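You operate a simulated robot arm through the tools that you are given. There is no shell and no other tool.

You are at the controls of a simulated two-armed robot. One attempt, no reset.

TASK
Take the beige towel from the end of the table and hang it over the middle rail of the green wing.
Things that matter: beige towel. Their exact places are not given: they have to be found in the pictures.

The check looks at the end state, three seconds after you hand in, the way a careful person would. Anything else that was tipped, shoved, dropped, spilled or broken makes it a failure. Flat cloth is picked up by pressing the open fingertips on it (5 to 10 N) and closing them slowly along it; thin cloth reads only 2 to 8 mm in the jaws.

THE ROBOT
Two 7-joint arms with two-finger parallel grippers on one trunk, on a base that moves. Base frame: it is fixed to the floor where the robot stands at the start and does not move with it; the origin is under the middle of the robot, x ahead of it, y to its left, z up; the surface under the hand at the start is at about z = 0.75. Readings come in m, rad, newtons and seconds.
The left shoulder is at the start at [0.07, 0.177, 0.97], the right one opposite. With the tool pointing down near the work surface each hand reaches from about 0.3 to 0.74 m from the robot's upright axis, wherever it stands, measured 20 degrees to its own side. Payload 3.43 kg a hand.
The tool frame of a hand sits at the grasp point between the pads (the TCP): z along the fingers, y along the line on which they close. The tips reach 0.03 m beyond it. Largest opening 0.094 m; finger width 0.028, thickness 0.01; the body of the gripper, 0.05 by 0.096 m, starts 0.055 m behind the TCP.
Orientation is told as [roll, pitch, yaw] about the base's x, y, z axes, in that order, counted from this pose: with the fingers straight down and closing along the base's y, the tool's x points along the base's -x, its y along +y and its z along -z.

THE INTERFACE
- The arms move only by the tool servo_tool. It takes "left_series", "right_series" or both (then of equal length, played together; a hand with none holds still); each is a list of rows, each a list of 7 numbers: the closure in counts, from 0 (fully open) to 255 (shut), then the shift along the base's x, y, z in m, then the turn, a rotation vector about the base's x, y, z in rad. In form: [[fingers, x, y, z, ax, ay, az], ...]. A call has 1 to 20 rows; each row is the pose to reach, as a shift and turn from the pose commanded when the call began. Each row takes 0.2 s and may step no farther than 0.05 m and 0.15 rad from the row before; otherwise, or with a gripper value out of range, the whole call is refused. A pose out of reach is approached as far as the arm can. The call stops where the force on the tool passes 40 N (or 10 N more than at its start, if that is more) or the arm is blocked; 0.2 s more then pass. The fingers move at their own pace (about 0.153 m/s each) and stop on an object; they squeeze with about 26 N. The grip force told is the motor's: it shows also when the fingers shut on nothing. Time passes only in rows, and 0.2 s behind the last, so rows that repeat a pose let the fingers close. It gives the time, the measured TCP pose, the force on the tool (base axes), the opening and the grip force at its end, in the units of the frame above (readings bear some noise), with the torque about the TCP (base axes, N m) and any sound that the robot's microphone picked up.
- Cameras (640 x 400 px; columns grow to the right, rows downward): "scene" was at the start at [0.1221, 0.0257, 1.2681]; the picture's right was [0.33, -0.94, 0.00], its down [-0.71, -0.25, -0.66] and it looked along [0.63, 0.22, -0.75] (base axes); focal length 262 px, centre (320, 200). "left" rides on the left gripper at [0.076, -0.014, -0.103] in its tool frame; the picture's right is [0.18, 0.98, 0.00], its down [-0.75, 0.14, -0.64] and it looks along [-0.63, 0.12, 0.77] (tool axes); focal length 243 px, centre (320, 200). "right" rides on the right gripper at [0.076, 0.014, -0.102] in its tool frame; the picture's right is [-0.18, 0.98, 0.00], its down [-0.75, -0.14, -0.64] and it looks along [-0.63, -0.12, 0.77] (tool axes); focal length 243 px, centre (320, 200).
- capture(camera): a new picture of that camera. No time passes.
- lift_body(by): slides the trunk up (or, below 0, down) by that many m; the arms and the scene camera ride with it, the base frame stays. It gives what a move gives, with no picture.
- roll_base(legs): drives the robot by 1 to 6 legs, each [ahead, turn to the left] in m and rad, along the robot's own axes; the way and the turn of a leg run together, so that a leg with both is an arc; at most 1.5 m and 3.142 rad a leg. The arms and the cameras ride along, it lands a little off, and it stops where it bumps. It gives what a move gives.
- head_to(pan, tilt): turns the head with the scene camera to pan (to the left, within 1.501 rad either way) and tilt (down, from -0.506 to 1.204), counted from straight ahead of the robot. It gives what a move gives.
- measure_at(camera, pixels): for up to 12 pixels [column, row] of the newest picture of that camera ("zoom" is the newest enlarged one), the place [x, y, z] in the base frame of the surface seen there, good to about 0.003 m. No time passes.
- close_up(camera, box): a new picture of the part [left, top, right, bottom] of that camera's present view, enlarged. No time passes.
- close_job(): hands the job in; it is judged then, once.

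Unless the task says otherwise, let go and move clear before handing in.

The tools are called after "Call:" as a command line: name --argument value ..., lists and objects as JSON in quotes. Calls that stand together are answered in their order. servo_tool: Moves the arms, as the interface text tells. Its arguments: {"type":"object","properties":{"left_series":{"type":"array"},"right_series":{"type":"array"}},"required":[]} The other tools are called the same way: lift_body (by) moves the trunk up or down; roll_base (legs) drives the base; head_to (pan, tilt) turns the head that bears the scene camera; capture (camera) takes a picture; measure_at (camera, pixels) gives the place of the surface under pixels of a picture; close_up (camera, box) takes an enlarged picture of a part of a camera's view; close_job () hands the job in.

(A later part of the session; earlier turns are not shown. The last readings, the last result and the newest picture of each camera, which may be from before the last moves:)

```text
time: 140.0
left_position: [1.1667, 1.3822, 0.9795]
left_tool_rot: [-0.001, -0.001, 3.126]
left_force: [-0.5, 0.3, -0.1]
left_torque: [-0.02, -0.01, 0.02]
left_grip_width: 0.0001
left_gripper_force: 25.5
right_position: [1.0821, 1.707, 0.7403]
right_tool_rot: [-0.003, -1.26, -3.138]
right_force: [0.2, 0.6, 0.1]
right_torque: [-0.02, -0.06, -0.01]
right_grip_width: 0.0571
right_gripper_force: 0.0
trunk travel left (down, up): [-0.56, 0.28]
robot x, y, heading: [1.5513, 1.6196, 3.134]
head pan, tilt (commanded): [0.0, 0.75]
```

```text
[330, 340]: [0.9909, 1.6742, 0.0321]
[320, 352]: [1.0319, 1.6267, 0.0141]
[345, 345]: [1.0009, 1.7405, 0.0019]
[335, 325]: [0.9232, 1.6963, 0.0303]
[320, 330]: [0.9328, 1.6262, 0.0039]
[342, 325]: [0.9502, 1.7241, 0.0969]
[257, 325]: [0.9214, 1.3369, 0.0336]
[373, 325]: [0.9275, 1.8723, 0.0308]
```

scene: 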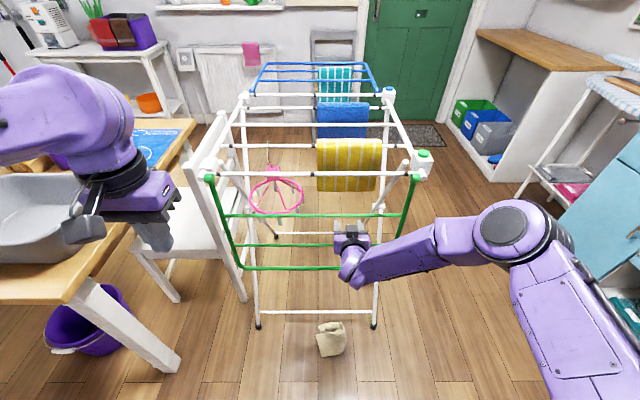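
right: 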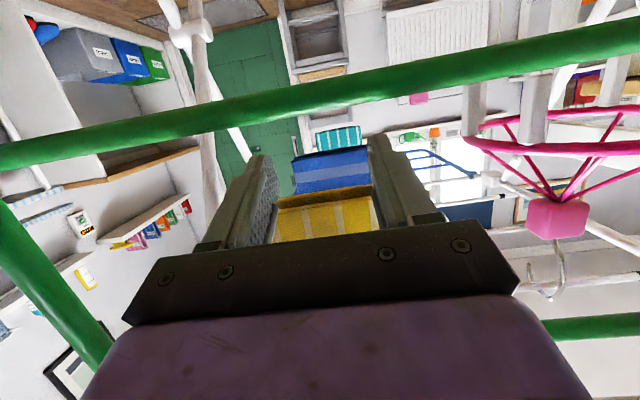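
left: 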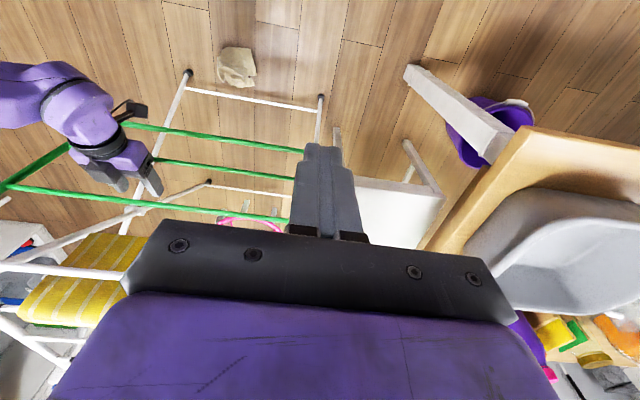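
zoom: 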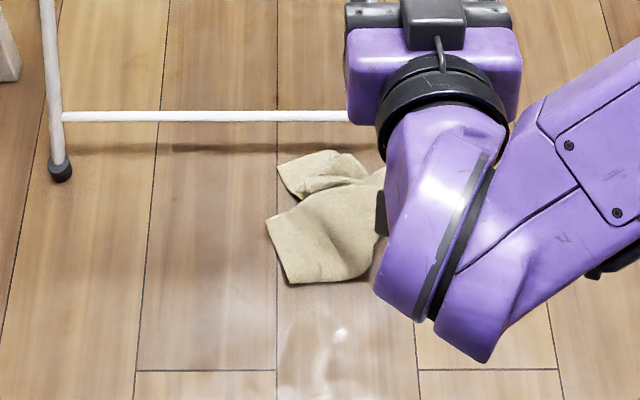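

The heap sits at about x 0.92–1.05, y 1.62–1.75 on the floor, in front of the stretcher bar. I'll swing the right hand up and aside to see the heap whole.

Call:
servo_tool --right_series '[[100, 0.02, 0.03, 0.03, 0, -0.12, 0], [100, 0.04, 0.06, 0.06, 0, -0.24, 0], [100, 0.06, 0.09, 0.09, 0, -0.36, 0], [100, 0.07, 0.12, 0.12, 0, -0.48, 0], [100, 0.08, 0.15, 0.15, 0, -0.6, 0], [100, 0.09, 0.18, 0.18, 0, -0.72, 0], [100, 0.1, 0.2, 0.2, 0, -0.84, 0], [100, 0.1, 0.2, 0.2, 0, -0.96, 0], [100, 0.1, 0.2, 0.2, 0, -1.08, 0], [100, 0.1, 0.2, 0.2, 0, -1.2, 0], [100, 0.1, 0.2, 0.2, 0, -1.26, 0]]'

Call:
head_to --pan 0.0 --tilt 1.0

Call:
capture --camera "scene"

Call:
capture --camera "right"

```text
time: 142.4
left_position: [1.1674, 1.3814, 0.9796]
left_tool_rot: [-0.002, 0.0, 3.126]
left_force: [0.3, -0.6, 0.1]
left_torque: [-0.03, 0.02, 0.03]
left_grip_width: 0.0001
left_gripper_force: 26.2
right_position: [1.1812, 1.9096, 0.9403]
right_tool_rot: [0.003, 0.001, -3.139]
right_force: [-0.4, -0.5, 0.4]
right_torque: [0.01, 0.05, 0.02]
right_grip_width: 0.0574
right_gripper_force: 0.0
right hand out of reach, approached as far as the arm can: row 2, 3, 4, 5, 6
trunk travel left (down, up): [-0.56, 0.28]
robot x, y, heading: [1.5499, 1.6178, 3.135]
head pan, tilt (commanded): [0.0, 0.75]
```

```text
time: 143.2
left_position: [1.1676, 1.3833, 0.98]
left_tool_rot: [-0.003, -0.002, 3.125]
left_force: [-0.2, -0.1, 0.9]
left_torque: [0.01, 0.0, -0.03]
left_grip_width: 0.0
left_gripper_force: 25.8
right_position: [1.181, 1.9088, 0.9401]
right_tool_rot: [0.002, -0.001, -3.141]
right_force: [-0.6, -0.3, -0.3]
right_torque: [0.01, 0.03, 0.02]
right_grip_width: 0.0573
right_gripper_force: 0.0
trunk travel left (down, up): [-0.56, 0.28]
robot x, y, heading: [1.5503, 1.6235, 3.132]
head pan, tilt (commanded): [0.0, 1.0]
```

```text
taken
```

scene: 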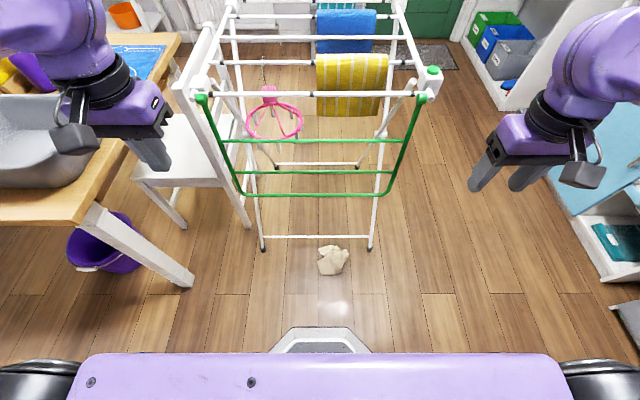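

```text
taken
```

right: 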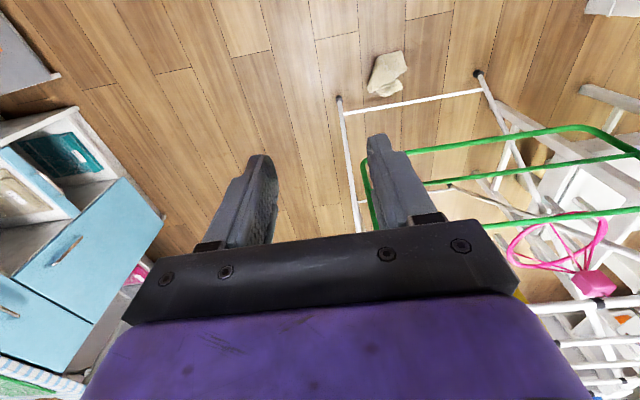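

Call:
close_up --camera "scene" --box '[290, 225, 380, 290]'

Call:
measure_at --camera "zoom" --pixels '[[200, 260], [260, 320], [310, 180], [380, 175], [350, 230], [300, 240], [260, 180], [340, 290], [410, 200], [220, 220], [290, 290], [330, 150]]'

Call:
close_up --camera "right" --box '[330, 30, 450, 120]'

```text
6.15 times, centred on (335, 258) of scene
```

zoom: 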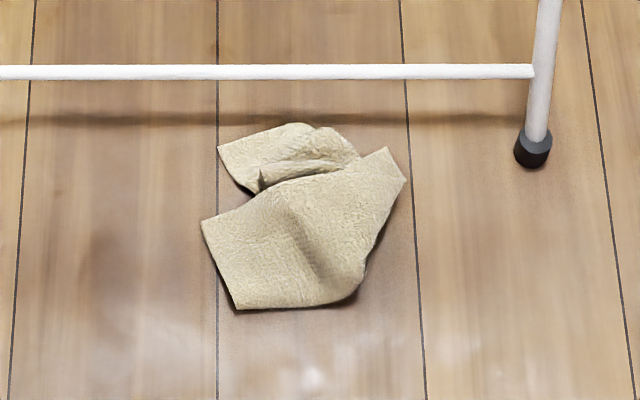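

```text
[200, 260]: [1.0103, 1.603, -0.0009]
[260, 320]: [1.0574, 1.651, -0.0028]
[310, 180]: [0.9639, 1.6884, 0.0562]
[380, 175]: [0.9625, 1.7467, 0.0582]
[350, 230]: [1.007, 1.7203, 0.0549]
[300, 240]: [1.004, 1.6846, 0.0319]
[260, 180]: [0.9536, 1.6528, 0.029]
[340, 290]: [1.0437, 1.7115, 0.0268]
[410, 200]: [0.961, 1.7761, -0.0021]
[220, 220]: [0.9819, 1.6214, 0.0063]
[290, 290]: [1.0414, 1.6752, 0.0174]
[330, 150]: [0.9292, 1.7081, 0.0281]
```

```text
4.44 times, centred on (390, 75) of right
```

zoom: 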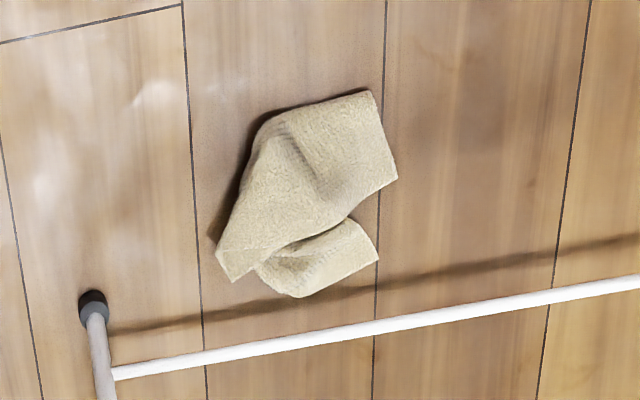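

The heap is folded, with its top layer's near edge running along y around (300, 300) in the scene zoom. That's probably the end I was holding. I'll lower the trunk so the right hand can reach the floor.

Call:
lift_body --by -0.48

Call:
capture --camera "scene"

Call:
close_up --camera "scene" --box '[250, 120, 430, 260]'

```text
refused: -0.48 is not a number from -0.4 to 0.4
```

```text
taken
```

scene: 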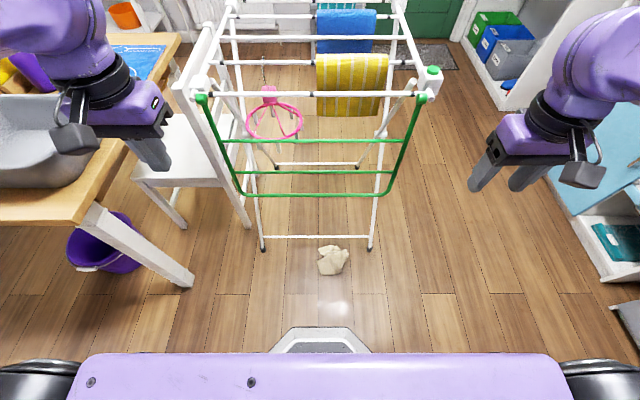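

```text
2.86 times, centred on (340, 190) of scene
```

zoom: 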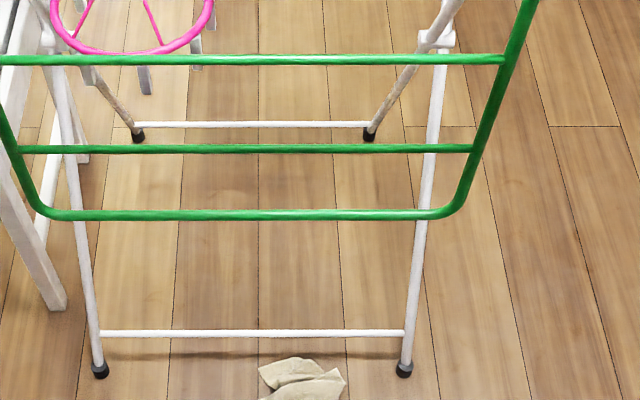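

Trunk moves are limited to 0.4 m per call, so I'll lower in two steps.

Call:
lift_body --by -0.36

Call:
lift_body --by -0.12

Call:
capture --camera "scene"

Call:
close_up --camera "scene" --box '[260, 150, 400, 260]'

```text
time: 146.7
left_position: [1.1668, 1.3815, 0.6195]
left_tool_rot: [-0.002, -0.001, 3.126]
left_force: [0.2, 0.3, 0.4]
left_torque: [-0.02, -0.01, 0.0]
left_grip_width: 0.0
left_gripper_force: 26.1
right_position: [1.182, 1.9104, 0.58]
right_tool_rot: [0.001, -0.001, -3.142]
right_force: [0.0, 0.6, -0.4]
right_torque: [0.0, 0.0, -0.01]
right_grip_width: 0.057
right_gripper_force: 0.1
trunk travel left (down, up): [-0.2, 0.64]
robot x, y, heading: [1.5501, 1.6214, 3.132]
head pan, tilt (commanded): [0.0, 1.0]
```

```text
time: 148.2
left_position: [1.1669, 1.3805, 0.5001]
left_tool_rot: [-0.002, -0.001, 3.126]
left_force: [-0.5, -0.8, -0.6]
left_torque: [-0.01, 0.01, -0.01]
left_grip_width: 0.0
left_gripper_force: 26.2
right_position: [1.181, 1.9108, 0.4591]
right_tool_rot: [0.002, 0.0, -3.14]
right_force: [1.0, -0.3, -0.1]
right_torque: [-0.02, -0.02, 0.01]
right_grip_width: 0.0572
right_gripper_force: 0.1
trunk travel left (down, up): [-0.08, 0.76]
robot x, y, heading: [1.5537, 1.6206, 3.137]
head pan, tilt (commanded): [0.0, 1.0]
```

```text
taken
```

scene: 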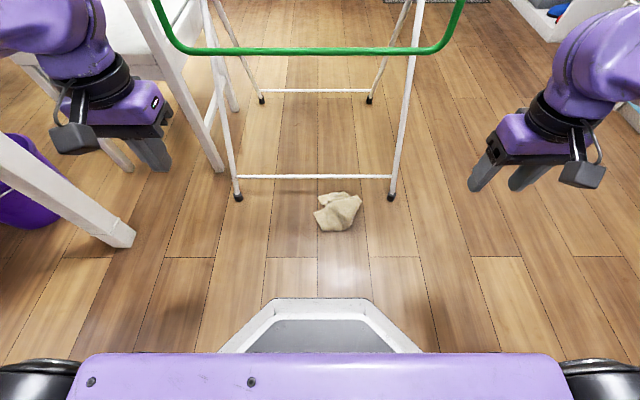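

```text
3.64 times, centred on (330, 205) of scene
```

zoom: 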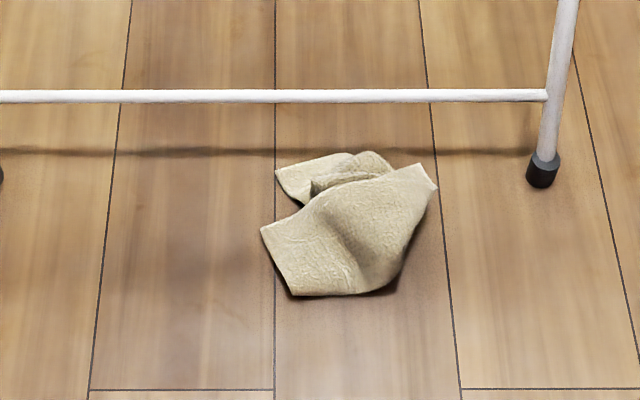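

The heap now fills the zoom well. I'll measure its outline points to choose a grasp.

Call:
measure_at --camera "zoom" --pixels '[[266, 231], [294, 290], [340, 290], [388, 285], [432, 188], [415, 170], [280, 170], [365, 158], [345, 235], [310, 255], [375, 250], [350, 200]]'

```text
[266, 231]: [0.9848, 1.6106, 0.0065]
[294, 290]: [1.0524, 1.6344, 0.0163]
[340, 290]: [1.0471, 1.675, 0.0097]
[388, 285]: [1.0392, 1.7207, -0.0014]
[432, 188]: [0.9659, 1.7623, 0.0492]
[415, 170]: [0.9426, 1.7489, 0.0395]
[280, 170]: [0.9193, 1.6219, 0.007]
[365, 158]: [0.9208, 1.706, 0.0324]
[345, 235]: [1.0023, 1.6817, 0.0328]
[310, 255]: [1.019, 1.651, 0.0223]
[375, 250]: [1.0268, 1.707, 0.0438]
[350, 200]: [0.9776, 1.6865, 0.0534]
```

The heap's near edge lies around x≈1.045, y 1.63–1.72. I'll bring the open right hand over (1.028, 1.68), well in front of the stretcher bar.

Call:
servo_tool --right_series '[[38, -0.012, -0.025, -0.03, 0, 0, 0], [38, -0.027, -0.05, -0.06, 0, 0, 0], [38, -0.042, -0.073, -0.09, 0, 0, 0], [38, -0.058, -0.096, -0.12, 0, 0, 0], [38, -0.074, -0.119, -0.15, 0, 0, 0], [38, -0.09, -0.142, -0.18, 0, 0, 0], [38, -0.106, -0.165, -0.21, 0, 0, 0], [38, -0.122, -0.188, -0.24, 0, 0, 0], [38, -0.138, -0.21, -0.27, 0, 0, 0], [38, -0.153, -0.231, -0.3, 0, 0, 0], [38, -0.153, -0.231, -0.32, 0, 0, 0], [38, -0.153, -0.231, -0.32, 0, 0, 0]]'

Call:
capture --camera "scene"

Call:
capture --camera "right"

Call:
capture --camera "left"

```text
time: 150.8
left_position: [1.1674, 1.3824, 0.4997]
left_tool_rot: [-0.002, 0.0, 3.125]
left_force: [0.3, -0.1, 0.3]
left_torque: [0.02, -0.04, 0.0]
left_grip_width: 0.0001
left_gripper_force: 25.9
right_position: [1.0275, 1.6782, 0.14]
right_tool_rot: [0.002, 0.001, -3.141]
right_force: [-0.3, 0.2, 0.6]
right_torque: [-0.01, -0.01, 0.05]
right_grip_width: 0.0801
right_gripper_force: 0.1
trunk travel left (down, up): [-0.08, 0.76]
robot x, y, heading: [1.5498, 1.6232, 3.131]
head pan, tilt (commanded): [0.0, 1.0]
```

```text
taken
```

scene: 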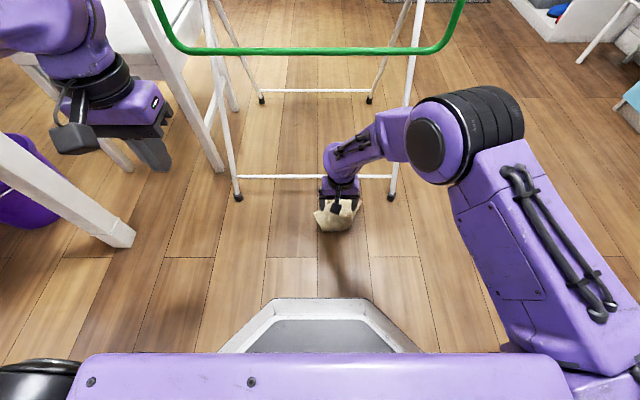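

```text
taken
```

right: 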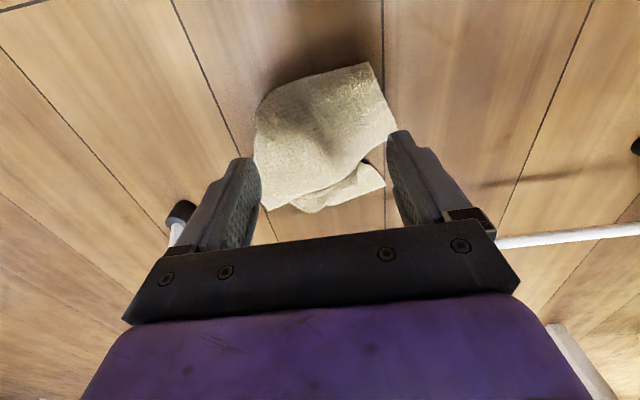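

```text
taken
```

left: 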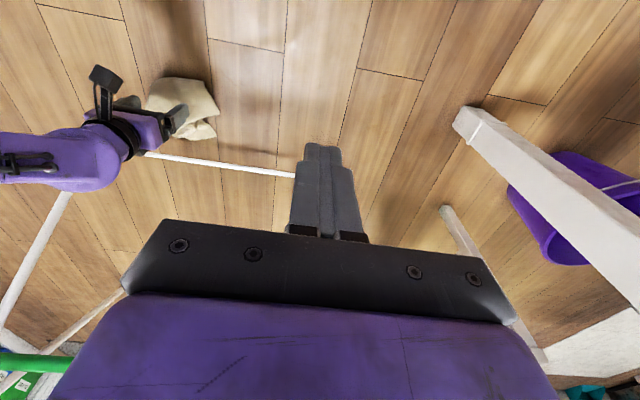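

The open fingers straddle the heap's near part in the right view. I'll narrow slightly and descend until light contact.

Call:
servo_tool --right_series '[[60, 0, 0.001, -0.03, 0, 0, 0], [60, 0, 0.001, -0.06, 0, 0, 0], [60, 0, 0.001, -0.08, 0, 0, 0], [60, 0, 0.001, -0.09, 0, 0, 0], [60, 0, 0.001, -0.098, 0, 0, 0]]'

Call:
capture --camera "right"

```text
time: 152.0
left_position: [1.1668, 1.3827, 0.501]
left_tool_rot: [-0.001, -0.001, 3.126]
left_force: [0.3, -0.4, -0.6]
left_torque: [-0.03, 0.0, 0.01]
left_grip_width: 0.0001
left_gripper_force: 26.3
right_position: [1.027, 1.6794, 0.0429]
right_tool_rot: [0.002, -0.002, -3.142]
right_force: [0.5, 0.4, 7.9]
right_torque: [0.28, 0.06, -0.02]
right_grip_width: 0.0718
right_gripper_force: 0.1
trunk travel left (down, up): [-0.08, 0.76]
robot x, y, heading: [1.5492, 1.6195, 3.136]
head pan, tilt (commanded): [0.0, 1.0]
```

```text
taken
```

right: 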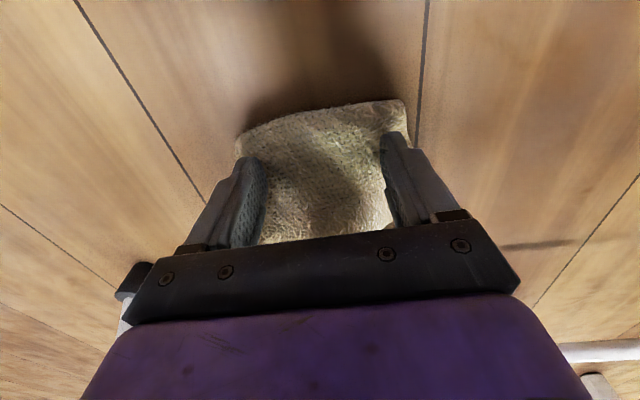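

Contact at 7.9 N. I'll close slowly to gather the edge.

Call:
servo_tool --right_series '[[70, 0, 0, -0.001, 0, 0, 0], [80, 0, 0, -0.001, 0, 0, 0], [90, 0, 0, -0.001, 0, 0, 0], [100, 0, 0, -0.001, 0, 0, 0], [110, 0, 0, -0.001, 0, 0, 0], [120, 0, 0, -0.001, 0, 0, 0], [130, 0, 0, -0.001, 0, 0, 0], [140, 0, 0, -0.001, 0, 0, 0], [150, 0, 0, -0.001, 0, 0, 0], [160, 0, 0, -0.001, 0, 0, 0], [170, 0, 0, -0.001, 0, 0, 0], [180, 0, 0, -0.001, 0, 0, 0], [190, 0, 0, -0.001, 0, 0, 0], [200, 0, 0, -0.001, 0, 0, 0], [215, 0, 0, -0.001, 0, 0, 0], [230, 0, 0, -0.001, 0, 0, 0], [245, 0, 0, -0.001, 0, 0, 0], [255, 0, 0, -0.001, 0, 0, 0], [255, 0, 0, -0.001, 0, 0, 0], [255, 0, 0, -0.001, 0, 0, 0]]'

Call:
capture --camera "right"

Call:
close_up --camera "scene" --box '[260, 150, 400, 260]'

```text
time: 156.2
left_position: [1.1679, 1.3819, 0.4995]
left_tool_rot: [-0.001, -0.001, 3.127]
left_force: [0.0, 0.2, 0.3]
left_torque: [0.01, 0.0, 0.03]
left_grip_width: 0.0001
left_gripper_force: 26.1
right_position: [1.0263, 1.6792, 0.0417]
right_tool_rot: [0.001, -0.002, -3.141]
right_force: [-0.2, 1.3, 7.0]
right_torque: [0.08, 0.09, -0.03]
right_grip_width: 0.0127
right_gripper_force: 25.6
trunk travel left (down, up): [-0.08, 0.76]
robot x, y, heading: [1.5488, 1.6192, 3.138]
head pan, tilt (commanded): [0.0, 1.0]
```

```text
taken
```

right: 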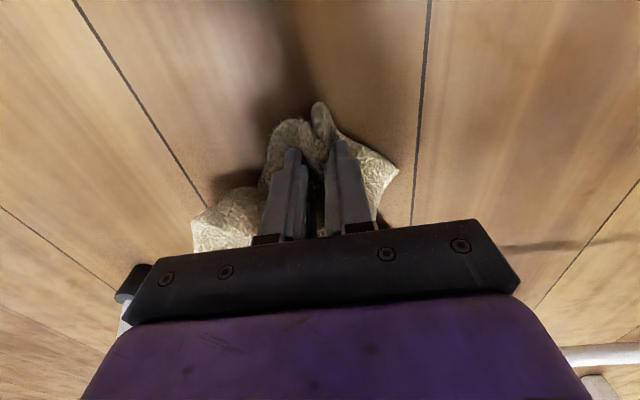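

```text
3.64 times, centred on (330, 205) of scene
```

zoom: 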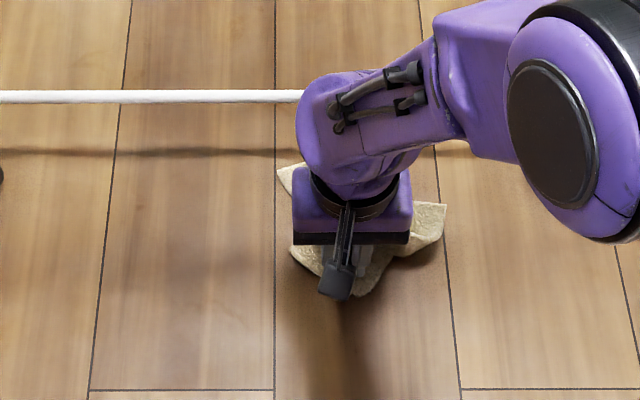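

The jaws read 12.7 mm, so a good gather is held. I'll lift it away from the rack and look at how it hangs.

Call:
servo_tool --right_series '[[255, 0.003, 0, 0.02, 0, 0, 0], [255, 0.008, 0, 0.05, 0, 0, 0], [255, 0.015, 0, 0.08, 0, 0, 0], [255, 0.023, 0, 0.11, 0, 0, 0], [255, 0.031, 0, 0.14, 0, 0, 0], [255, 0.04, 0, 0.17, 0, 0, 0], [255, 0.05, 0, 0.2, 0, 0, 0], [255, 0.06, 0, 0.23, 0, 0, 0], [255, 0.07, 0, 0.26, 0, 0, 0], [255, 0.08, 0, 0.29, 0, 0, 0], [255, 0.09, 0, 0.32, 0, 0, 0], [255, 0.1, 0, 0.35, 0, 0, 0], [255, 0.1, 0, 0.35, 0, 0, 0]]'

Call:
capture --camera "scene"

Call:
capture --camera "left"

Call:
capture --camera "right"

```text
time: 159.0
left_position: [1.166, 1.3814, 0.5004]
left_tool_rot: [-0.002, 0.0, 3.126]
left_force: [0.0, -0.9, -0.1]
left_torque: [0.02, 0.01, 0.05]
left_grip_width: 0.0002
left_gripper_force: 25.8
right_position: [1.1291, 1.6807, 0.3918]
right_tool_rot: [0.002, -0.001, -3.14]
right_force: [-0.5, 0.0, 0.6]
right_torque: [-0.03, -0.02, -0.01]
right_grip_width: 0.0122
right_gripper_force: 24.9
trunk travel left (down, up): [-0.08, 0.76]
robot x, y, heading: [1.5474, 1.6242, 3.138]
head pan, tilt (commanded): [0.0, 1.0]
```

```text
taken
```

scene: 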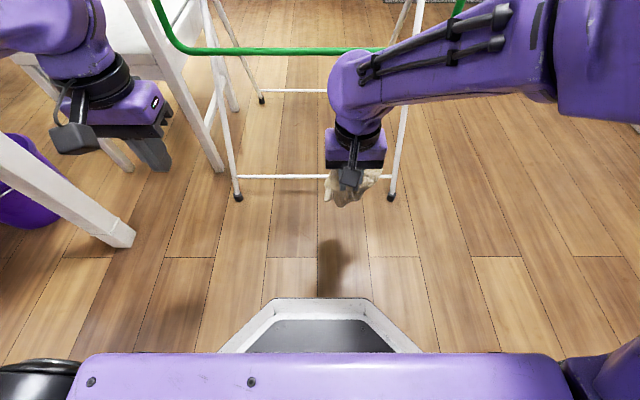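

```text
taken
```

left: 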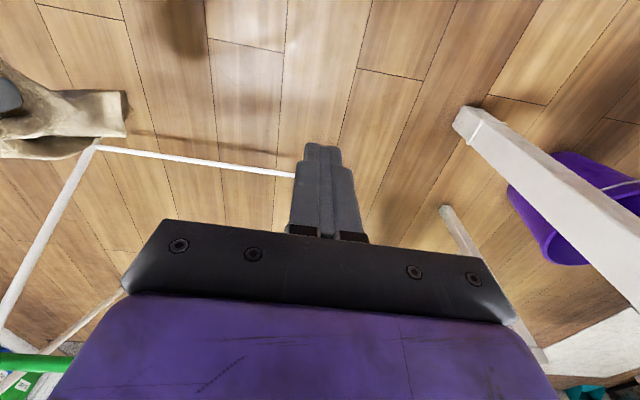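

```text
taken
```

right: 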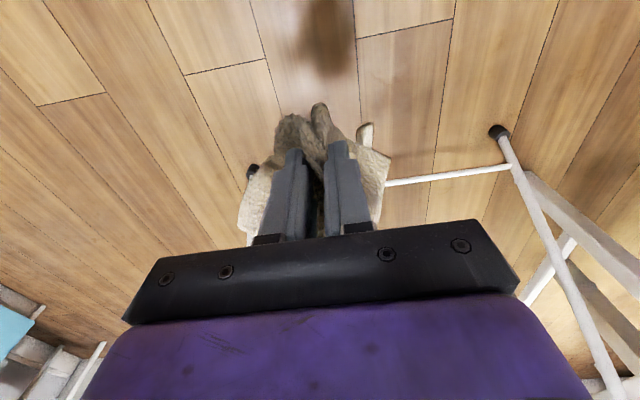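

It's bunched, hanging only about 0.12 m below the fingers, so I must regrasp to unfold it. I'll back away from the rack for room and raise the trunk.

Call:
roll_base --legs '[[-0.3, 0.0]]'

Call:
lift_body --by 0.4

Call:
head_to --pan 0.0 --tilt 0.8

Call:
capture --camera "scene"

Call:
capture --camera "left"

```text
time: 161.1
left_position: [1.4681, 1.378, 0.4995]
left_tool_rot: [-0.004, -0.001, 3.126]
left_force: [-1.1, -0.2, 0.2]
left_torque: [0.01, 0.0, 0.03]
left_grip_width: 0.0001
left_gripper_force: 25.8
right_position: [1.43, 1.6769, 0.3916]
right_tool_rot: [0.002, -0.001, -3.141]
right_force: [-0.6, 0.3, -1.0]
right_torque: [-0.01, -0.02, -0.05]
right_grip_width: 0.0121
right_gripper_force: 26.0
trunk travel left (down, up): [-0.08, 0.76]
robot x, y, heading: [1.854, 1.6179, 3.133]
head pan, tilt (commanded): [0.0, 1.0]
```

```text
time: 164.9
left_position: [1.4684, 1.3791, 0.8998]
left_tool_rot: [-0.003, -0.001, 3.126]
left_force: [-0.8, 0.3, -0.3]
left_torque: [0.01, -0.01, 0.0]
left_grip_width: 0.0
left_gripper_force: 26.0
right_position: [1.4312, 1.6785, 0.7904]
right_tool_rot: [0.001, 0.001, -3.139]
right_force: [0.1, 0.7, -0.9]
right_torque: [0.01, 0.0, 0.0]
right_grip_width: 0.0122
right_gripper_force: 26.0
trunk travel left (down, up): [-0.48, 0.36]
robot x, y, heading: [1.853, 1.6166, 3.133]
head pan, tilt (commanded): [0.0, 1.0]
```

```text
time: 165.6
left_position: [1.4675, 1.3789, 0.8996]
left_tool_rot: [-0.002, 0.0, 3.125]
left_force: [-0.8, -0.3, 0.4]
left_torque: [0.02, 0.0, 0.01]
left_grip_width: 0.0
left_gripper_force: 25.7
right_position: [1.43, 1.6763, 0.7907]
right_tool_rot: [0.002, 0.0, -3.141]
right_force: [0.2, -0.1, -0.5]
right_torque: [-0.03, -0.03, -0.03]
right_grip_width: 0.0122
right_gripper_force: 25.8
trunk travel left (down, up): [-0.48, 0.36]
robot x, y, heading: [1.8523, 1.6201, 3.134]
head pan, tilt (commanded): [0.0, 0.799]
```

```text
taken
```

scene: 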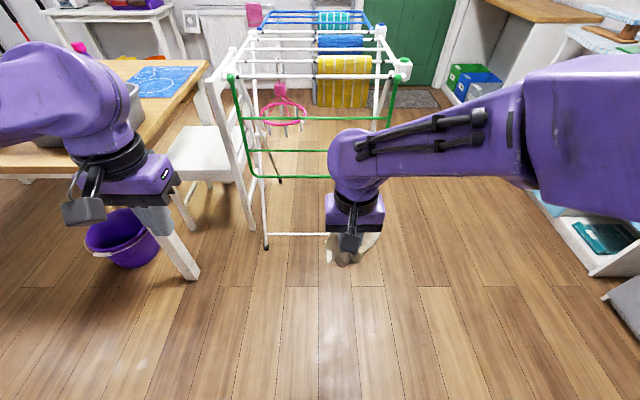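

```text
taken
```

left: 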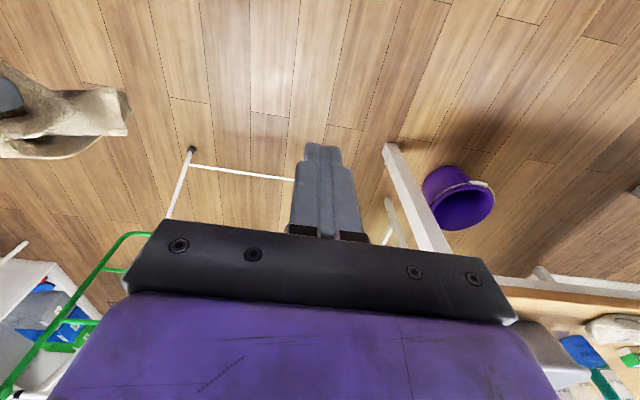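

There's room now. I'll turn the right hand to point sideways (toward −y) and raise it, so the bundle hangs free below its fingertips and both cameras can see it.

Call:
servo_tool --right_series '[[255, -0.003, -0.001, 0.014, -0.135, 0, 0], [255, -0.006, -0.002, 0.028, -0.27, 0, 0], [255, -0.009, -0.004, 0.042, -0.405, 0, 0], [255, -0.012, -0.006, 0.056, -0.54, 0, 0], [255, -0.015, -0.008, 0.07, -0.675, 0, 0], [255, -0.018, -0.01, 0.084, -0.81, 0, 0], [255, -0.021, -0.012, 0.098, -0.945, 0, 0], [255, -0.024, -0.014, 0.112, -1.08, 0, 0], [255, -0.027, -0.016, 0.126, -1.215, 0, 0], [255, -0.03, -0.017, 0.14, -1.35, 0, 0], [255, -0.03, -0.017, 0.155, -1.47, 0, 0], [255, -0.03, -0.017, 0.165, -1.57, 0, 0], [255, -0.03, -0.017, 0.165, -1.57, 0, 0]]'

Call:
capture --camera "scene"

Call:
capture --camera "left"

Call:
capture --camera "right"

```text
time: 168.4
left_position: [1.4685, 1.3794, 0.9004]
left_tool_rot: [-0.004, 0.0, 3.126]
left_force: [0.3, 0.9, 0.3]
left_torque: [0.05, -0.01, -0.02]
left_grip_width: 0.0
left_gripper_force: 25.8
right_position: [1.4011, 1.6604, 0.9557]
right_tool_rot: [1.574, -0.002, 3.141]
right_force: [-0.5, -0.4, -0.3]
right_torque: [0.15, -0.01, 0.0]
right_grip_width: 0.0106
right_gripper_force: 25.7
trunk travel left (down, up): [-0.48, 0.36]
robot x, y, heading: [1.8538, 1.616, 3.132]
head pan, tilt (commanded): [0.0, 0.799]
```

```text
taken
```

scene: 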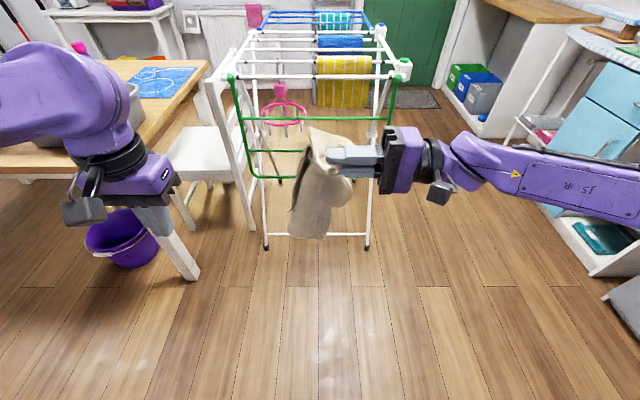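

```text
taken
```

left: 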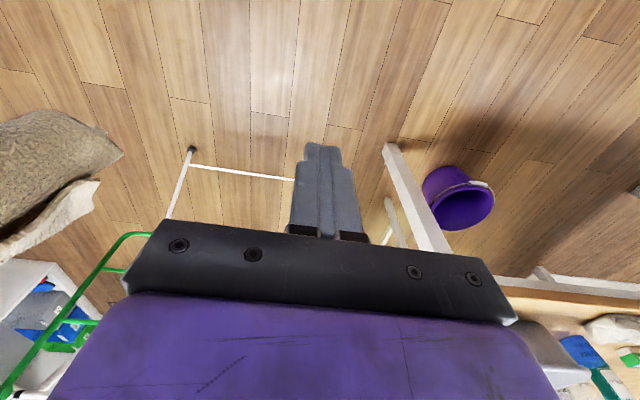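

```text
taken
```

right: 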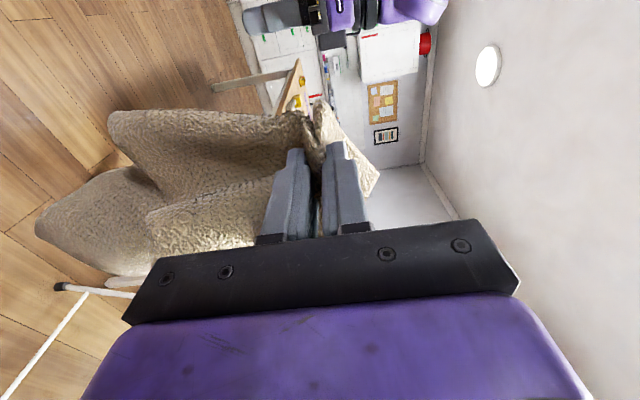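

Call:
close_up --camera "scene" --box '[260, 110, 400, 260]'

Call:
measure_at --camera "zoom" --pixels '[[245, 60], [240, 130], [250, 200], [210, 330], [300, 350], [340, 200], [200, 280], [300, 270], [250, 340], [380, 215], [300, 130], [210, 190]]'

Call:
close_up --camera "right" --box '[20, 80, 400, 310]'

```text
2.67 times, centred on (330, 185) of scene
```

zoom: 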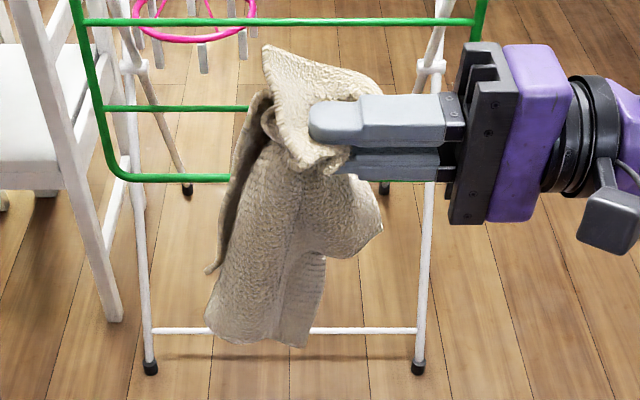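

```text
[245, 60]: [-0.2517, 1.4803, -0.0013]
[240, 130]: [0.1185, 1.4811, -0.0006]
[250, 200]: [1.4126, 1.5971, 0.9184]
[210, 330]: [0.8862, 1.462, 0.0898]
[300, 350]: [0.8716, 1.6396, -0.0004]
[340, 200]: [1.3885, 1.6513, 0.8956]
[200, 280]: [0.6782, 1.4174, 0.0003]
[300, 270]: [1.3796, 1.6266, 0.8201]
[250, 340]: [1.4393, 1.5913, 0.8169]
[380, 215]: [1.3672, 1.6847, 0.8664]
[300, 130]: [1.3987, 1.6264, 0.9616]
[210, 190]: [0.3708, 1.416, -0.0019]
```

```text
1.68 times, centred on (210, 195) of right
```

zoom: 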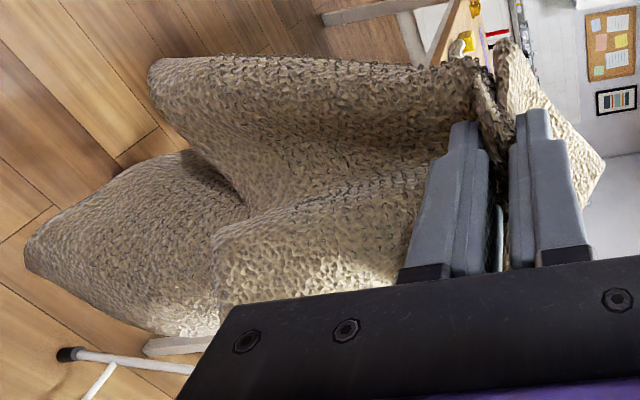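

The bundle hangs from z≈0.95 down to 0.81. I'll turn the left hand to point toward it (+y) with its fingers open, for a side view and a regrasp.

Call:
servo_tool --left_series '[[255, -0.004, -0.002, -0.004, 0.135, 0, 0], [255, -0.008, -0.004, -0.008, 0.27, 0, 0], [255, -0.012, -0.006, -0.012, 0.405, 0, 0], [255, -0.016, -0.008, -0.016, 0.54, 0, 0], [255, -0.02, -0.01, -0.02, 0.675, 0, 0], [200, -0.024, -0.012, -0.024, 0.81, 0, 0], [150, -0.028, -0.014, -0.028, 0.945, 0, 0], [100, -0.032, -0.016, -0.032, 1.08, 0, 0], [50, -0.036, -0.018, -0.036, 1.215, 0, 0], [0, -0.04, -0.02, -0.04, 1.35, 0, 0], [0, -0.045, -0.02, -0.045, 1.47, 0, 0], [0, -0.05, -0.02, -0.05, 1.57, 0, 0], [0, -0.05, -0.02, -0.05, 1.57, 0, 0]]'

Call:
capture --camera "left"

Call:
capture --camera "scene"

```text
time: 171.2
left_position: [1.4175, 1.3574, 0.8488]
left_tool_rot: [-1.574, -0.016, -3.143]
left_force: [0.1, 0.5, -0.4]
left_torque: [0.02, -0.01, 0.0]
left_grip_width: 0.0939
left_gripper_force: 0.1
right_position: [1.4018, 1.6601, 0.9556]
right_tool_rot: [1.57, -0.003, 3.142]
right_force: [-0.3, -0.2, -0.2]
right_torque: [0.21, -0.01, 0.01]
right_grip_width: 0.0101
right_gripper_force: 26.3
trunk travel left (down, up): [-0.48, 0.36]
robot x, y, heading: [1.8536, 1.6175, 3.127]
head pan, tilt (commanded): [0.0, 0.799]
```

```text
taken
```

left: 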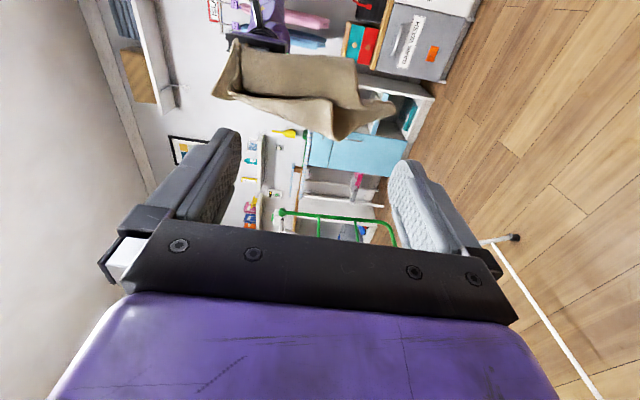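

```text
taken
```

scene: 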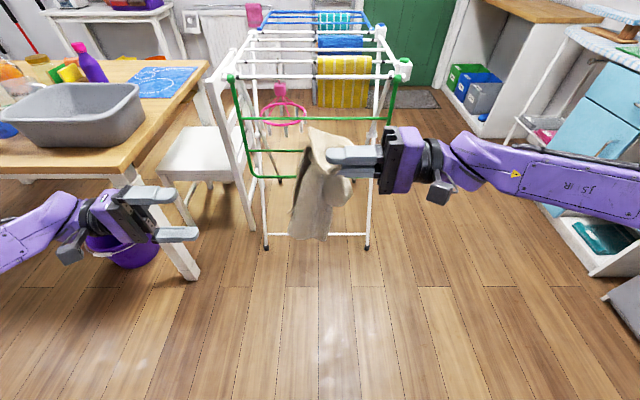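

The left camera sees the bundle from the side (image right is world down). I'll zoom in on it.

Call:
close_up --camera "left" --box '[190, 10, 430, 150]'

Call:
measure_at --camera "zoom" --pixels '[[70, 230], [130, 90], [100, 170], [300, 150], [440, 140], [480, 200], [535, 260], [400, 330], [520, 240], [300, 250], [240, 200], [420, 250]]'

```text
2.67 times, centred on (310, 80) of left
```

zoom: 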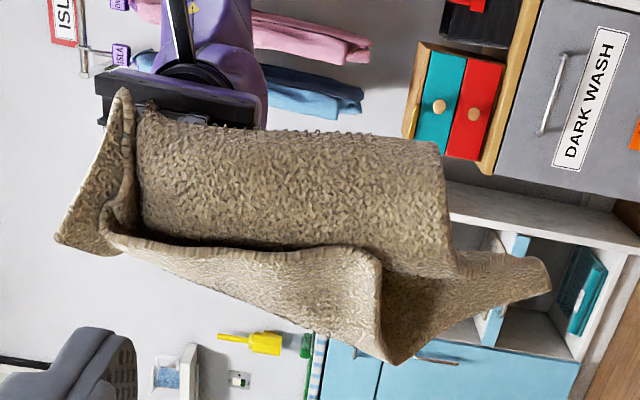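

```text
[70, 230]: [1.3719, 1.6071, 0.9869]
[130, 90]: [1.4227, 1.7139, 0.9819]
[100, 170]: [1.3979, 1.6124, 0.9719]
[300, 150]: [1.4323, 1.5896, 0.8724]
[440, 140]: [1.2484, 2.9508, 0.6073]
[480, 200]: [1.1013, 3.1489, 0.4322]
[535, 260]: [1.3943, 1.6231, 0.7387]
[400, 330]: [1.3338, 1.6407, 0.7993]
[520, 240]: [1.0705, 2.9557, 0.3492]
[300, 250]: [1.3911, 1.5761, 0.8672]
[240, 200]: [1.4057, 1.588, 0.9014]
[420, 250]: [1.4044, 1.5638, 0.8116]
```

The lowest tip hangs at about (1.394, 1.623, 0.737). I'll turn the left hand back down, and move the right hand 0.1 m forward, so I can pinch the tip from the robot's side.

Call:
servo_tool --left_series '[[0, 0.005, -0.002, 0.0, -0.14, 0, 0], [0, 0.01, -0.004, 0.0, -0.28, 0, 0], [0, 0.02, -0.006, 0.0, -0.42, 0, 0], [0, 0.03, -0.008, 0.0, -0.56, 0, 0], [0, 0.04, -0.01, 0.0, -0.7, 0, 0], [0, 0.05, -0.012, 0.0, -0.84, 0, 0], [0, 0.06, -0.014, 0.0, -0.98, 0, 0], [0, 0.07, -0.016, 0.0, -1.12, 0, 0], [0, 0.08, -0.018, 0.0, -1.26, 0, 0], [0, 0.08, -0.02, 0.0, -1.4, 0, 0], [0, 0.08, -0.02, 0.0, -1.5, 0, 0], [0, 0.08, -0.02, 0.0, -1.574, 0, 0]]' --right_series '[[255, -0.01, 0, 0, 0, 0, 0], [255, -0.02, 0, 0, 0, 0, 0], [255, -0.03, 0, 0, 0, 0, 0], [255, -0.04, 0, 0, 0, 0, 0], [255, -0.05, 0, 0, 0, 0, 0], [255, -0.06, 0, 0, 0, 0, 0], [255, -0.07, 0, 0, 0, 0, 0], [255, -0.08, 0, 0, 0, 0, 0], [255, -0.09, 0, 0, 0, 0, 0], [255, -0.1, 0, 0, 0, 0, 0], [255, -0.1, 0, 0, 0, 0, 0], [255, -0.1, 0, 0, 0, 0, 0]]'

Call:
servo_tool --left_series '[[0, 0.0, 0.01, -0.005, 0, 0.14, 0], [0, 0.0, 0.02, -0.01, 0, 0.28, 0], [0, 0.0, 0.03, -0.02, 0, 0.42, 0], [0, 0.0, 0.04, -0.03, 0, 0.56, 0], [0, 0.0, 0.05, -0.04, 0, 0.7, 0], [0, 0.0, 0.06, -0.05, 0, 0.84, 0], [0, 0.0, 0.07, -0.06, 0, 0.98, 0], [0, 0.0, 0.08, -0.07, 0, 1.12, 0], [0, 0.0, 0.09, -0.08, 0, 1.26, 0], [0, 0.0, 0.1, -0.09, 0, 1.4, 0], [0, 0.0, 0.1, -0.09, 0, 1.4, 0]]'

Call:
capture --camera "scene"

Call:
capture --camera "left"

```text
time: 173.8
left_position: [1.4969, 1.3394, 0.8493]
left_tool_rot: [0.004, -0.001, 3.127]
left_force: [0.3, -0.2, 0.7]
left_torque: [0.03, -0.03, -0.05]
left_grip_width: 0.0942
left_gripper_force: 0.1
right_position: [1.3009, 1.6602, 0.9558]
right_tool_rot: [1.571, -0.001, 3.142]
right_force: [0.7, 0.3, -0.5]
right_torque: [0.23, 0.01, 0.03]
right_grip_width: 0.0106
right_gripper_force: 26.8
trunk travel left (down, up): [-0.48, 0.36]
robot x, y, heading: [1.851, 1.6149, 3.139]
head pan, tilt (commanded): [0.0, 0.799]
```

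```text
time: 176.2
left_position: [1.4453, 1.4809, 0.6928]
left_tool_rot: [0.089, -1.402, 3.049]
left_force: [0.0, -0.8, 0.3]
left_torque: [0.01, 0.01, 0.07]
left_grip_width: 0.094
left_gripper_force: 0.0
left hand out of reach, approached as far as the arm can: row 3, 4, 5, 6, 7, 8, 9, 10, 11
right_position: [1.3001, 1.6615, 0.9553]
right_tool_rot: [1.574, -0.002, 3.142]
right_force: [0.4, -0.8, -1.1]
right_torque: [0.19, -0.02, -0.01]
right_grip_width: 0.0104
right_gripper_force: 25.6
trunk travel left (down, up): [-0.48, 0.36]
robot x, y, heading: [1.8526, 1.6175, 3.13]
head pan, tilt (commanded): [0.0, 0.799]
```

```text
taken
```

scene: 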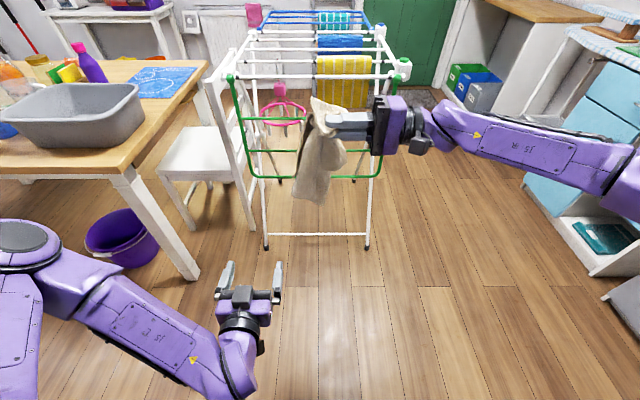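

```text
taken
```

left: 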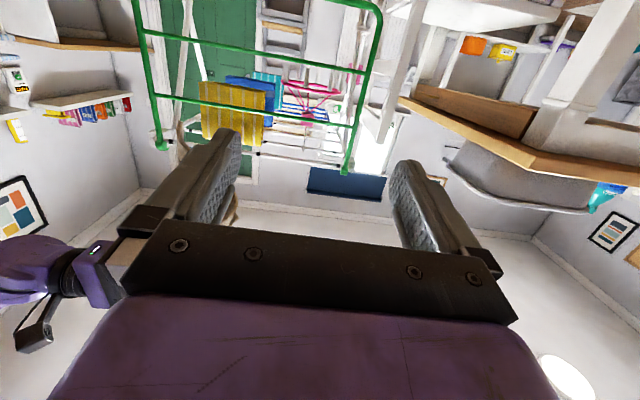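

The left arm was too folded to reach exactly, and now sits at (1.445, 1.481, 0.693). I'll locate the hanging tip again and move the left hand forward a bit to read its true pose.

Call:
close_up --camera "scene" --box '[260, 80, 400, 220]'

Call:
measure_at --camera "zoom" --pixels '[[240, 320], [260, 335], [215, 290], [290, 340], [300, 300], [220, 200], [200, 180], [340, 220], [310, 170], [265, 250], [250, 300], [205, 250]]'

Call:
servo_tool --left_series '[[0, -0.02, 0.015, 0.0, 0, 0, 0], [0, -0.04, 0.03, 0.0, 0, 0, 0], [0, -0.06, 0.045, 0.0, 0, 0, 0], [0, -0.08, 0.06, 0.0, 0, 0, 0], [0, -0.08, 0.06, 0.0, 0, 0, 0]]'

Call:
capture --camera "left"

```text
2.86 times, centred on (330, 150) of scene
```

zoom: 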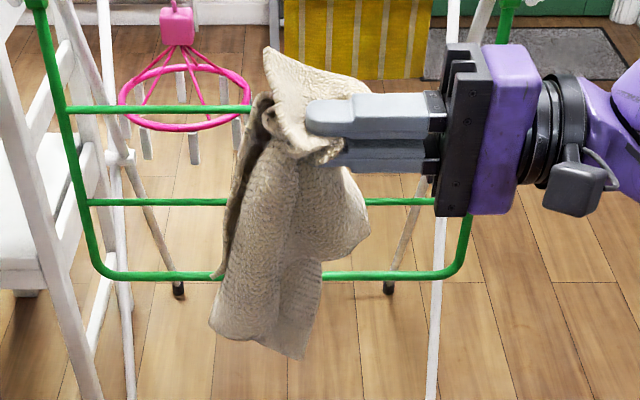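

```text
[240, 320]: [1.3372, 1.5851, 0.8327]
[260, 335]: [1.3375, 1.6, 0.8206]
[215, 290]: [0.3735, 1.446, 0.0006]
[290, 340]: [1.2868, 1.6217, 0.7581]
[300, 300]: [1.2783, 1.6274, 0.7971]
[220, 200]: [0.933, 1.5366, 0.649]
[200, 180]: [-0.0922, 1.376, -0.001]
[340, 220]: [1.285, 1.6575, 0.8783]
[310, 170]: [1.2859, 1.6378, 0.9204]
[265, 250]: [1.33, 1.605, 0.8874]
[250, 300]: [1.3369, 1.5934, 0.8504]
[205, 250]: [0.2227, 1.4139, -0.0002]
```

```text
time: 177.4
left_position: [1.3669, 1.5427, 0.6928]
left_tool_rot: [0.085, -1.399, 3.057]
left_force: [0.1, -0.2, -0.3]
left_torque: [-0.03, -0.01, -0.01]
left_grip_width: 0.0942
left_gripper_force: 0.0
right_position: [1.2999, 1.6612, 0.9556]
right_tool_rot: [1.571, -0.002, 3.143]
right_force: [0.5, 0.6, -0.9]
right_torque: [0.19, -0.01, -0.02]
right_grip_width: 0.0104
right_gripper_force: 26.0
trunk travel left (down, up): [-0.48, 0.36]
robot x, y, heading: [1.8505, 1.6227, 3.136]
head pan, tilt (commanded): [0.0, 0.799]
```

```text
taken
```

left: 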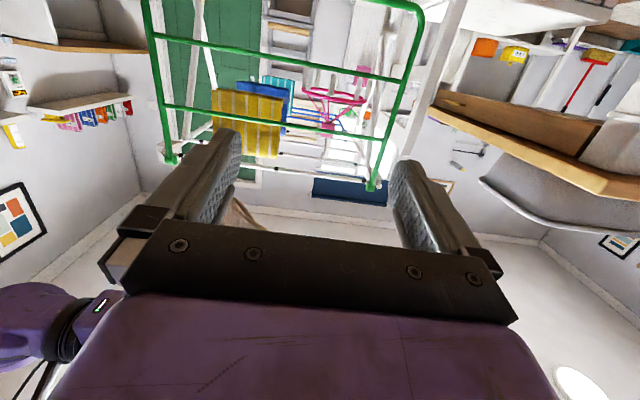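

The left hand follows commands relative to where it really is, now at (1.367, 1.543, 0.693). I'll bring it below the tip at (1.287, 1.622) and raise it so the open fingers straddle it.

Call:
servo_tool --left_series '[[0, 0.0, 0.03, -0.005, 0, 0, 0], [0, 0.0, 0.06, -0.01, 0, 0, 0], [0, -0.01, 0.081, -0.01, 0, 0, 0], [0, -0.04, 0.081, -0.01, 0, 0, 0], [0, -0.07, 0.081, -0.01, 0, 0, 0], [0, -0.08, 0.081, 0.01, 0, 0, 0], [0, -0.08, 0.081, 0.035, 0, 0, 0], [0, -0.08, 0.081, 0.055, 0, 0, 0], [0, -0.08, 0.081, 0.07, 0, 0, 0]]'

Call:
capture --camera "left"

Call:
close_up --camera "scene" --box '[260, 80, 400, 260]'

Call:
capture --camera "right"

```text
time: 179.4
left_position: [1.2885, 1.6239, 0.7649]
left_tool_rot: [0.09, -1.4, 3.052]
left_force: [0.2, 0.3, 0.1]
left_torque: [-0.03, 0.01, 0.0]
left_grip_width: 0.0941
left_gripper_force: 0.1
right_position: [1.2999, 1.6603, 0.9564]
right_tool_rot: [1.57, -0.001, 3.139]
right_force: [-0.7, -0.4, -0.5]
right_torque: [0.19, 0.02, -0.01]
right_grip_width: 0.0108
right_gripper_force: 26.6
trunk travel left (down, up): [-0.48, 0.36]
robot x, y, heading: [1.8526, 1.6162, 3.128]
head pan, tilt (commanded): [0.0, 0.799]
```

```text
taken
```

left: 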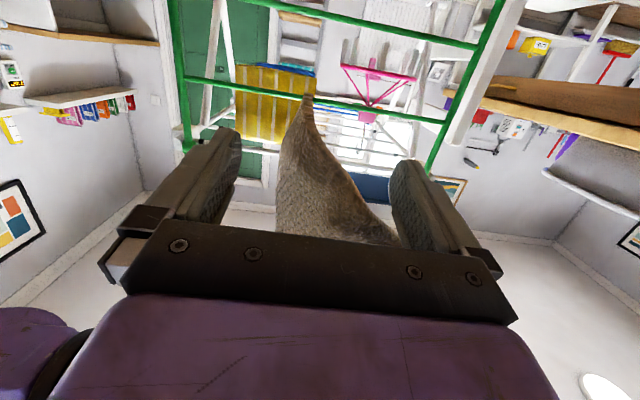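

```text
2.22 times, centred on (330, 170) of scene
```

zoom: 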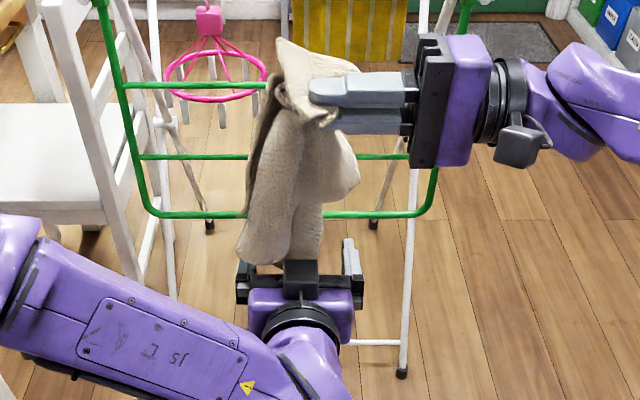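

```text
taken
```

right: 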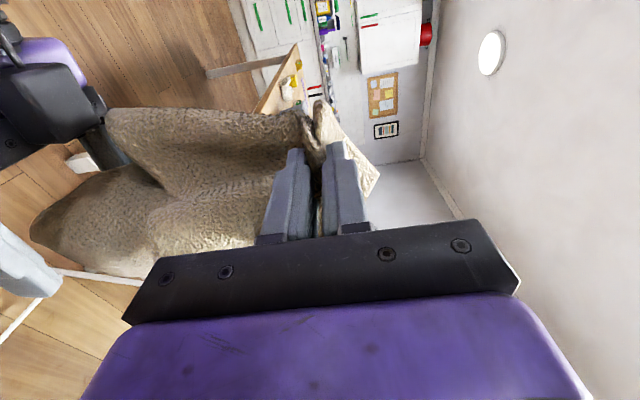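

The tip hangs between the left fingers in the left view (308, 95–240). I'll close the left hand on it.

Call:
servo_tool --left_series '[[40, 0, 0, 0, 0, 0, 0], [80, 0, 0, 0, 0, 0, 0], [120, 0, 0, 0, 0, 0, 0], [160, 0, 0, 0, 0, 0, 0], [200, 0, 0, 0, 0, 0, 0], [230, 0, 0, 0, 0, 0, 0], [255, 0, 0, 0, 0, 0, 0], [255, 0, 0, 0, 0, 0, 0], [255, 0, 0, 0, 0, 0, 0]]'

Call:
capture --camera "left"

Call:
close_up --camera "scene" --box '[260, 80, 400, 260]'

```text
time: 181.4
left_position: [1.2882, 1.6235, 0.764]
left_tool_rot: [0.089, -1.4, 3.051]
left_force: [0.5, 0.2, -0.6]
left_torque: [0.04, -0.01, 0.06]
left_grip_width: 0.0073
left_gripper_force: 25.8
right_position: [1.3004, 1.661, 0.9563]
right_tool_rot: [1.571, 0.0, 3.142]
right_force: [-0.1, 0.7, -0.6]
right_torque: [0.15, -0.03, -0.03]
right_grip_width: 0.0104
right_gripper_force: 26.3
trunk travel left (down, up): [-0.48, 0.36]
robot x, y, heading: [1.8503, 1.6127, 3.135]
head pan, tilt (commanded): [0.0, 0.799]
```

```text
taken
```

left: 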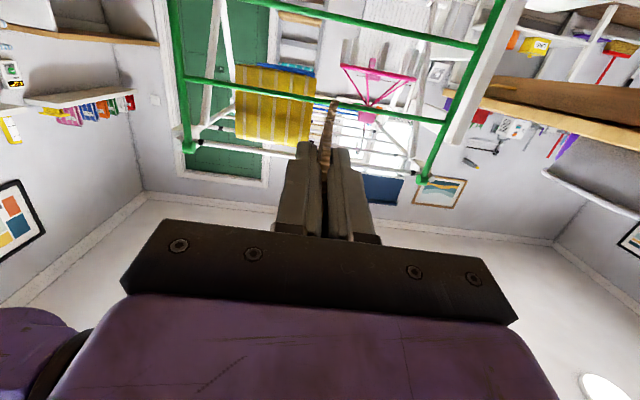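

```text
2.22 times, centred on (330, 170) of scene
```

zoom: 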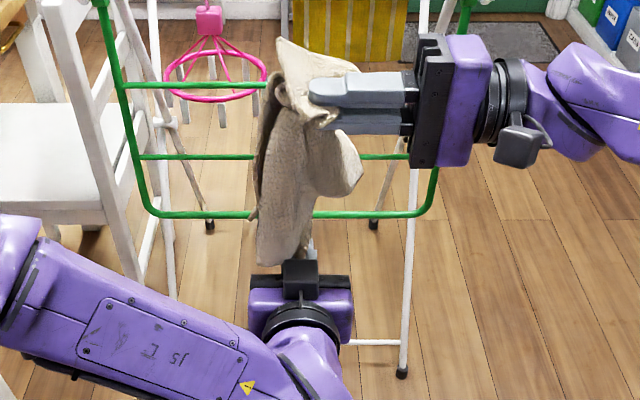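

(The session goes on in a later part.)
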